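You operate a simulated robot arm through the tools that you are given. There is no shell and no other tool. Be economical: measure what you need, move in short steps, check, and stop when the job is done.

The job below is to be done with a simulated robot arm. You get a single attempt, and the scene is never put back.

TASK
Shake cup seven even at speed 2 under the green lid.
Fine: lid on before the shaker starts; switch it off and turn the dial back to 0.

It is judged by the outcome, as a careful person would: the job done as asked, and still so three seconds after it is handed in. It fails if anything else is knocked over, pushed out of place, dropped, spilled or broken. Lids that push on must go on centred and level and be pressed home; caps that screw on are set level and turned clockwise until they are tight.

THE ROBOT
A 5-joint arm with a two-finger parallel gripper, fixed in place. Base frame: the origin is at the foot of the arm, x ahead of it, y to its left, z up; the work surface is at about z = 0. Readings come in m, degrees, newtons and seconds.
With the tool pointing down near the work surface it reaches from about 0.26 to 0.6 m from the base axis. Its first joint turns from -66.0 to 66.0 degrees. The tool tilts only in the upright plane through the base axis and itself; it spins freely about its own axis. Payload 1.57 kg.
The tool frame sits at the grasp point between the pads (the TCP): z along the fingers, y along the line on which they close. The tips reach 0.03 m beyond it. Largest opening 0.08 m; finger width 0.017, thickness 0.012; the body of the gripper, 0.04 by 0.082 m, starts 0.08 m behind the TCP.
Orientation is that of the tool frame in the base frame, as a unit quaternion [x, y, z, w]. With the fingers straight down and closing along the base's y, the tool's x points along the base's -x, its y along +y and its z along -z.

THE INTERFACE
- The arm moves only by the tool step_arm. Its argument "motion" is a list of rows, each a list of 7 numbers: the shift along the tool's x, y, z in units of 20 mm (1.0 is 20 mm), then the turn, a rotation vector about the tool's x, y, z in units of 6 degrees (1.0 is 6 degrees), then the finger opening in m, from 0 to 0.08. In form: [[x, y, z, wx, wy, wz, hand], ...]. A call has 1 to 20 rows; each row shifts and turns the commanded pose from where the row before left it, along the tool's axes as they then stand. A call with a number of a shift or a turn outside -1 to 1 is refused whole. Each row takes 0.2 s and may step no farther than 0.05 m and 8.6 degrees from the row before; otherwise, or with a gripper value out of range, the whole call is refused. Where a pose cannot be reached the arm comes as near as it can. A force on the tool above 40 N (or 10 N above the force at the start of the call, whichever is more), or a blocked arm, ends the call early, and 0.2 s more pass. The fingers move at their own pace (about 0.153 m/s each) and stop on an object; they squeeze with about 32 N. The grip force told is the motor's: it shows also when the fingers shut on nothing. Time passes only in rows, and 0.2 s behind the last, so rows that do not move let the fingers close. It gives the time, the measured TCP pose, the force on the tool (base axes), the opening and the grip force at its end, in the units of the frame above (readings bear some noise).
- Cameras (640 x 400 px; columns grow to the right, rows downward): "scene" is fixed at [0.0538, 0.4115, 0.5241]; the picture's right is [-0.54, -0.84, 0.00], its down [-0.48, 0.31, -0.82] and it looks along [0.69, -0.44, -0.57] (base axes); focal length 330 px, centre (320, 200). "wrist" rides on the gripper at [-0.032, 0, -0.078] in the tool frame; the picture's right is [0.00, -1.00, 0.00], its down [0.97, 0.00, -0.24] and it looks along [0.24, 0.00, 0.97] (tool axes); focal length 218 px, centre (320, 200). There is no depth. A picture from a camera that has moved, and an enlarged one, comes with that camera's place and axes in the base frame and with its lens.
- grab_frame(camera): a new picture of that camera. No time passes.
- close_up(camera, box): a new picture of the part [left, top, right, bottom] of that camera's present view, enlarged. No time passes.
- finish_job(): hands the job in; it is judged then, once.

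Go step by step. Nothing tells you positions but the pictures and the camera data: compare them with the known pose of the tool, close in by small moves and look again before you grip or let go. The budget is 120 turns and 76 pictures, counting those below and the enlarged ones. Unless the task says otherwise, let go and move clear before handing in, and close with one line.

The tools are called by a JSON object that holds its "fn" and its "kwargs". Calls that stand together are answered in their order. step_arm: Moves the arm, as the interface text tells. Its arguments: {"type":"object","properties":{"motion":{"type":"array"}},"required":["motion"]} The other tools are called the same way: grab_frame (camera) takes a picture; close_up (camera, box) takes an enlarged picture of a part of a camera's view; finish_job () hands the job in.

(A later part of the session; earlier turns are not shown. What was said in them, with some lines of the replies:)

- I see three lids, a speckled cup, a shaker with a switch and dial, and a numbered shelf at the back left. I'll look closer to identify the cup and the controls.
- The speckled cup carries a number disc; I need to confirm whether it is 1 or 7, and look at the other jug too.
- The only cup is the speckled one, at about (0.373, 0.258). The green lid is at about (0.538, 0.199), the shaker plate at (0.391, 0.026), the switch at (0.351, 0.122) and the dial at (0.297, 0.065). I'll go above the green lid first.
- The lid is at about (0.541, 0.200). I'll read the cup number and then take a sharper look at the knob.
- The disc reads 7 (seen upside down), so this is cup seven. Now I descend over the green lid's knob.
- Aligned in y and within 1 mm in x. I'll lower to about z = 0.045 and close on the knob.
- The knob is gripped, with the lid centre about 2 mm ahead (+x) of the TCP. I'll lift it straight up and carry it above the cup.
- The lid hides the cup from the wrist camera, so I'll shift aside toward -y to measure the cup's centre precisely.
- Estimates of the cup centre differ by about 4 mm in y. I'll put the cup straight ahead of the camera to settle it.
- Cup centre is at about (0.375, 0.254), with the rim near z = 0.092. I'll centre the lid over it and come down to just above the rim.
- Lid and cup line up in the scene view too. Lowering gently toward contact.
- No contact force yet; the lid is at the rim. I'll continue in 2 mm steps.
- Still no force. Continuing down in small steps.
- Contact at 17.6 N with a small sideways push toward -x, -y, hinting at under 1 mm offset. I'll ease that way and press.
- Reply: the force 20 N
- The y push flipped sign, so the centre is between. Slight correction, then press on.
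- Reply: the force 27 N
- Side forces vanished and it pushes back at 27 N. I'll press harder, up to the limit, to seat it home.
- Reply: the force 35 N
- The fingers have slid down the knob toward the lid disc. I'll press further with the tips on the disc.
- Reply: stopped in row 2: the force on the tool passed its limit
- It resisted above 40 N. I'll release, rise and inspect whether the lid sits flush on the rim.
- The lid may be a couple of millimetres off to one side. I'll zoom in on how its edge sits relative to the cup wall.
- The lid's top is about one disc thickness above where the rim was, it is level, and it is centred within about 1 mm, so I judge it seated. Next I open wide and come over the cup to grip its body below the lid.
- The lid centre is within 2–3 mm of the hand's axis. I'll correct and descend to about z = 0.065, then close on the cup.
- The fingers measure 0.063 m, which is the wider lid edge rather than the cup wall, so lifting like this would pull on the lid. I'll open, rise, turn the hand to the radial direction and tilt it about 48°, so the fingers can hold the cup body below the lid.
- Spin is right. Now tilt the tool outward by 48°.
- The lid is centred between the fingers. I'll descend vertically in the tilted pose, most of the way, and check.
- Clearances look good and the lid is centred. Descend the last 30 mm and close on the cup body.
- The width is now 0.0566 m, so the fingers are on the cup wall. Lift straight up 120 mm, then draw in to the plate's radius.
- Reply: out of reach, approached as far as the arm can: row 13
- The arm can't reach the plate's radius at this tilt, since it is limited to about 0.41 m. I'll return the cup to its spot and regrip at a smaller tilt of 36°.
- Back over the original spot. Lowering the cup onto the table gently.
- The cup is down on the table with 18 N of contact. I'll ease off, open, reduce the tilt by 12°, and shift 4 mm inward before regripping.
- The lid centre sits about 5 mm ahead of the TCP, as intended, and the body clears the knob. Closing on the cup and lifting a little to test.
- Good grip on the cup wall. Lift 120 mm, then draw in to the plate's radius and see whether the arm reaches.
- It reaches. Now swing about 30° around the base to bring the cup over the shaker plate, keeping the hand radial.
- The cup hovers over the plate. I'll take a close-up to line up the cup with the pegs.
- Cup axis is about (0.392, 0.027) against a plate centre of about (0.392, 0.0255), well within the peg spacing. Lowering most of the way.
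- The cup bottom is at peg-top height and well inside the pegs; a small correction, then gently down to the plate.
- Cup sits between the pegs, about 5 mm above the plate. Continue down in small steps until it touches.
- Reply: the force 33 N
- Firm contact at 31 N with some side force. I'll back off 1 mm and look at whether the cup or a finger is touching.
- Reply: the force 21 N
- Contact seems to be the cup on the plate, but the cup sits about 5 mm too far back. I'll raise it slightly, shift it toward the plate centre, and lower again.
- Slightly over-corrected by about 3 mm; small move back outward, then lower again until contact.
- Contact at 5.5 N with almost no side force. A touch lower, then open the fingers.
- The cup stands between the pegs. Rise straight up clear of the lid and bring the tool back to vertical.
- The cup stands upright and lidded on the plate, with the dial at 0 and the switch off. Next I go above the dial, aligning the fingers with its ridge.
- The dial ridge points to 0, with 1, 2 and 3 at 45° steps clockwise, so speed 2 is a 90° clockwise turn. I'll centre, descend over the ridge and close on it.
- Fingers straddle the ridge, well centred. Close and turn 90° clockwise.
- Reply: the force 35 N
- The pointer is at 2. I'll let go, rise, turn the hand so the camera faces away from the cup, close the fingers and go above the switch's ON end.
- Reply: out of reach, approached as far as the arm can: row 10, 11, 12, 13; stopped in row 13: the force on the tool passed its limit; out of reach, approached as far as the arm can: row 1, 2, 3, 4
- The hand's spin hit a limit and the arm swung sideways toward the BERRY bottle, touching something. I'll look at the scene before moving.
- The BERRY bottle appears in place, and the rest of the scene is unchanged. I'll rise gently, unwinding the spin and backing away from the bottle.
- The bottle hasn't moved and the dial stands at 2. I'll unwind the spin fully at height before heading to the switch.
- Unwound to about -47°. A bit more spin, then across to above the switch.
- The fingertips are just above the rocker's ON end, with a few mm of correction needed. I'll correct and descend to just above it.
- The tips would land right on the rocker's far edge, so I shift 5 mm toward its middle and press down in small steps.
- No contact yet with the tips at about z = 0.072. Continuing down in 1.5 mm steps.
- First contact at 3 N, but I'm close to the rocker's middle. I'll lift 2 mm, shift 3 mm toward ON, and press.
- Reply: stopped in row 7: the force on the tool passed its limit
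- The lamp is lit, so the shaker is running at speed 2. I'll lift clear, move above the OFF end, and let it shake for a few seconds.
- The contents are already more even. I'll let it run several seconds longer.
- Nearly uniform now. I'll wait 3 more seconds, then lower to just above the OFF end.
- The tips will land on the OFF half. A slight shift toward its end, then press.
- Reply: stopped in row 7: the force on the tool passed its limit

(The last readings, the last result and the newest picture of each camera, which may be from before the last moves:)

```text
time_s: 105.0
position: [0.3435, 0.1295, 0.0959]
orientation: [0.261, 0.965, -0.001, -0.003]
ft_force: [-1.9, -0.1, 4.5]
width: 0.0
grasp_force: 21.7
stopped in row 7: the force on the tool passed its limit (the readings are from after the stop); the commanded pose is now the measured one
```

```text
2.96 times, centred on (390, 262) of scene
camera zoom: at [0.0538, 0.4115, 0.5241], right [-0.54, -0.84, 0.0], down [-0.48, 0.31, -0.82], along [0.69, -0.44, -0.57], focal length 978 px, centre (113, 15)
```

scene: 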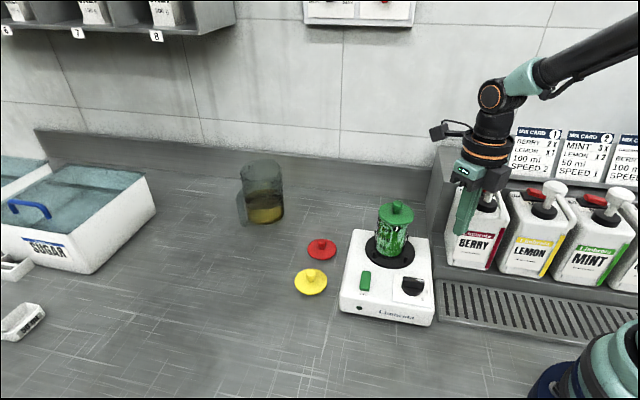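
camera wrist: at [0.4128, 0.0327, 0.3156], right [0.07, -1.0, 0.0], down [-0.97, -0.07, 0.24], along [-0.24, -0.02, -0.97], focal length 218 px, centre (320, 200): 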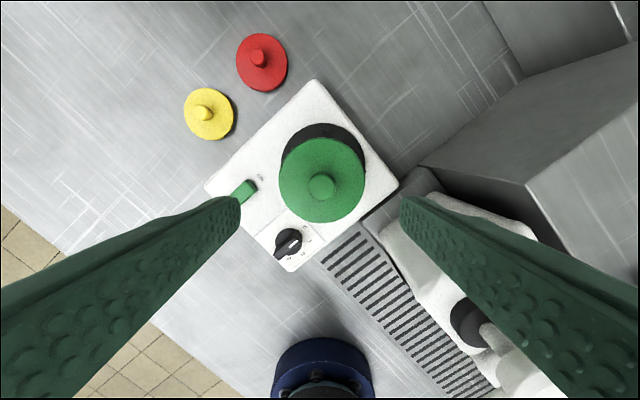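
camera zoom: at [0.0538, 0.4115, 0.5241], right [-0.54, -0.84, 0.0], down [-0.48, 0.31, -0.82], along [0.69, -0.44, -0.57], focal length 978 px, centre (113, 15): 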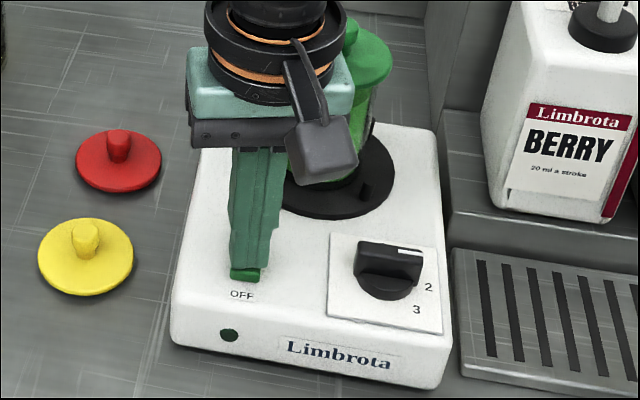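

The lamp is out, so the shaker is off. Rise, go back above the dial and turn the hand to match its ridge.

{"fn": "step_arm", "kwargs": {"motion": [[0, 0, -0.8, 0, 0, 0, 0], [0, 0, -0.9, 0, 0, 0, 0], [0, 0, -0.9, 0, 0, 0, 0], [0, 0, -0.9, 0, 0, 0, 0], [0, 0, -0.7, 0, 0, 0, 0], [0.103, -0.822, 0, 0, 0, 0, 0.02], [0.103, -0.822, 0, 0, 0, 0, 0.035], [0.103, -0.822, 0, 0, 0, 0, 0.035], [0.103, -0.822, 0, 0, 0, 0, 0.035], [0.103, -0.822, 0, 0, 0, 0, 0.035], [0, 0, 0, 0, 0, 1, 0.035], [0, 0, 0, 0, 0, 1, 0.035], [0, 0, 0, 0, 0, 1, 0.035], [0, 0, 0, 0, 0, 1, 0.035], [0, 0, 0, 0, 0, 1, 0.035], [0, 0, 0, 0, 0, 1, 0.035], [0, 0, 0, 0, 0, 1, 0.035], [0, 0, 0, 0, 0, 1, 0.035], [0, 0, 0, 0, 0, 1, 0.035]]}}

{"fn": "step_arm", "kwargs": {"motion": [[0, 0, 0, 0, 0, 1, 0.035], [0, 0, 0, 0, 0, 1, 0.035], [0, 0, 0, 0, 0, 1, 0.035], [0, 0, 0, 0, 0, 1, 0.035], [0, 0, 0, 0, 0, 1, 0.035], [0, 0, 0, 0, 0, 1, 0.035], [0, 0, 0, 0, 0, 1, 0.035], [0, 0, 0, 0, 0, 1, 0.035], [0, 0, 0, 0, 0, 0.46, 0.035], [0, 0, 0, 0, 0, 0, 0.035]]}}

{"fn": "close_up", "kwargs": {"camera": "wrist", "box": [220, 100, 420, 280]}}

```text
time_s: 109.0
position: [0.2927, 0.0638, 0.1789]
orientation: [0.672, 0.741, -0.001, -0.001]
ft_force: [-1.1, 0.0, -0.4]
width: 0.0347
grasp_force: 0.2
```

```text
time_s: 111.2
position: [0.2924, 0.0637, 0.1794]
orientation: [0.924, 0.382, -0.002, 0.0]
ft_force: [-0.6, 0.1, -0.1]
width: 0.035
grasp_force: 0.0
```

```text
2.22 times, centred on (320, 190) of wrist
camera zoom: at [0.2705, 0.0411, 0.256], right [-0.71, 0.71, 0.0], down [0.69, 0.69, 0.24], along [0.17, 0.17, -0.97], focal length 485 px, centre (320, 222)
```

zoom: 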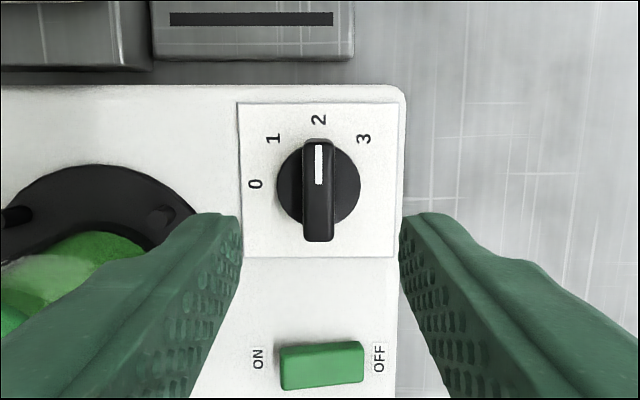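

Dial at 2 and the hand is centred over it. Descend, grip and turn back 90° counter-clockwise.

{"fn": "step_arm", "kwargs": {"motion": [[0, 0, 0.85, 0, 0, 0, 0.035], [0, 0, 0.85, 0, 0, 0, 0.035], [0, 0, 0.85, 0, 0, 0, 0.035], [0, 0, 0.75, 0, 0, 0, 0.035], [0, 0, 0.4, 0, 0, 0, 0.035], [0, 0, 0.2, 0, 0, 0, 0.035], [0, 0, 0, 0, 0, 0, 0.035], [0, 0, 0, 0, 0, 0, 0], [0, 0, 0, 0, 0, 0, 0], [0, 0, 0, 0, 0, 0, 0]]}}

{"fn": "step_arm", "kwargs": {"motion": [[0, 0, 0, 0, 0, -1, 0.0], [0, 0, 0, 0, 0, -1, 0.0], [0, 0, 0, 0, 0, -1, 0.0], [0, 0, 0, 0, 0, -1, 0.0], [0, 0, 0, 0, 0, -1, 0.0], [0, 0, 0, 0, 0, -1, 0.0], [0, 0, 0, 0, 0, -1, 0.0], [0, 0, 0, 0, 0, -1, 0.0], [0, 0, 0, 0, 0, -1, 0.0], [0, 0, 0, 0, 0, -1, 0.0], [0, 0, 0, 0, 0, -1, 0.0], [0, 0, 0, 0, 0, -1, 0.0], [0, 0, 0, 0, 0, -1, 0.0], [0, 0, 0, 0, 0, -1, 0.0], [0, 0, 0, 0, 0, -1, 0.0], [0, 0, 0, 0, 0, 0, 0.0]]}}

{"fn": "close_up", "kwargs": {"camera": "wrist", "box": [220, 100, 420, 280]}}

```text
time_s: 113.5
position: [0.2924, 0.0639, 0.1019]
orientation: [0.924, 0.382, -0.001, -0.001]
ft_force: [10.8, -18.9, -15.2]
width: 0.0117
grasp_force: 28.5
```

```text
time_s: 116.8
position: [0.2937, 0.0647, 0.1017]
orientation: [0.382, 0.924, -0.001, -0.001]
ft_force: [14.9, -10.9, 2.2]
width: 0.012
grasp_force: 29.1
```

```text
2.22 times, centred on (320, 190) of wrist
camera zoom: at [0.3161, 0.0413, 0.1783], right [-0.71, -0.71, 0.0], down [-0.69, 0.69, 0.24], along [-0.17, 0.17, -0.97], focal length 485 px, centre (320, 222)
```

zoom: 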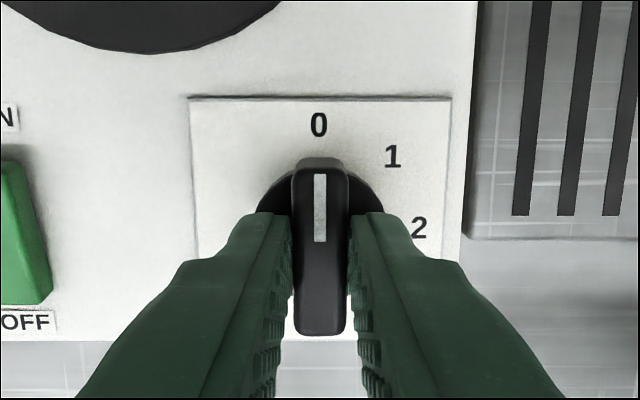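

The dial points to 0 again. Release, rise clear, and check the whole scene.

{"fn": "step_arm", "kwargs": {"motion": [[0, 0, 0, 0, 0, 0, 0.035], [0, 0, 0, 0, 0, 0, 0.035], [0, 0, -0.7, 0, 0, 0, 0.035], [0, 0, -0.9, 0, 0, 0, 0.035], [0, 0, -0.9, 0, 0, 0, 0.035], [0, 0, -0.9, 0, 0, 0, 0.035], [0, 0, -0.9, 0, 0, 0, 0.035], [0, 0, -0.9, 0, 0, 0, 0.035], [0, 0, -0.9, 0, 0, 0, 0.035], [0, 0, -0.9, 0, 0, 0, 0.035], [0, 0, 0, 0, 0, 0, 0.035]]}}

{"fn": "close_up", "kwargs": {"camera": "scene", "box": [335, 190, 445, 330]}}

{"fn": "grab_frame", "kwargs": {"camera": "scene"}}

```text
time_s: 119.2
position: [0.2945, 0.0649, 0.2415]
orientation: [0.383, 0.924, -0.002, -0.001]
ft_force: [-0.4, 0.4, 0.3]
width: 0.0349
grasp_force: 0.1
```

```text
2.86 times, centred on (390, 260) of scene
camera zoom: at [0.0538, 0.4115, 0.5241], right [-0.54, -0.84, 0.0], down [-0.48, 0.31, -0.82], along [0.69, -0.44, -0.57], focal length 943 px, centre (120, 29)
```

zoom: 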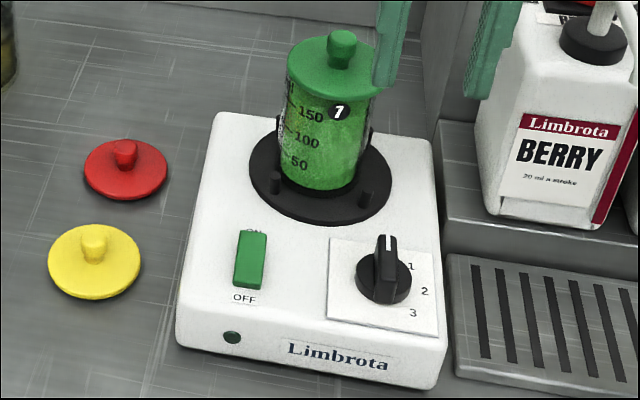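

```text
2 pictures are left
```

scene: 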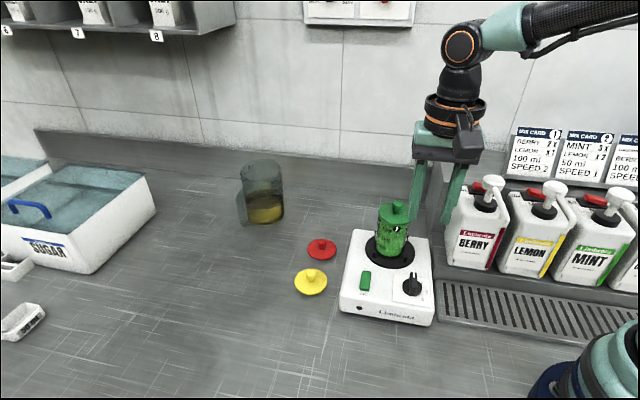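

All is in order: switch off, lamp out, dial at 0. One last close look at the cup's contents and lid.

{"fn": "close_up", "kwargs": {"camera": "scene", "box": [370, 195, 420, 265]}}

```text
5.71 times, centred on (395, 230) of scene
camera zoom: at [0.0538, 0.4115, 0.5241], right [-0.54, -0.84, 0.0], down [-0.48, 0.31, -0.82], along [0.69, -0.44, -0.57], focal length 1887 px, centre (-109, 29)
```

zoom: 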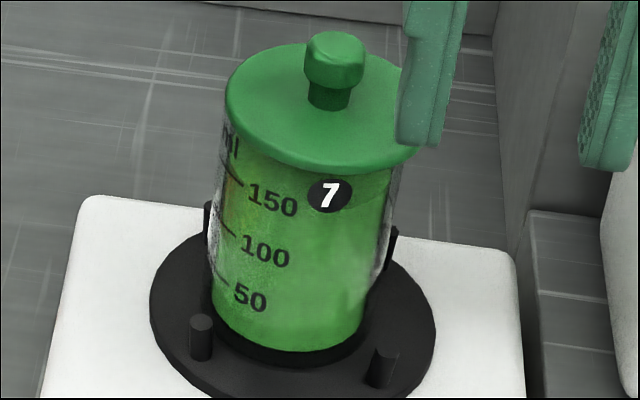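

The contents are an even green and the lid sits level on cup seven, so I'm handing in.

{"fn": "finish_job", "kwargs": {}}

```text
The job is handed in.
```

Cup seven is shaken to an even green at speed 2 under the green lid, which went on before the shaker started; the shaker is off and the dial is back at 0. While I was turning the hand, the arm touched the BERRY bottle, or something beside it. The bottle did not visibly move, and nothing else looks displaced.
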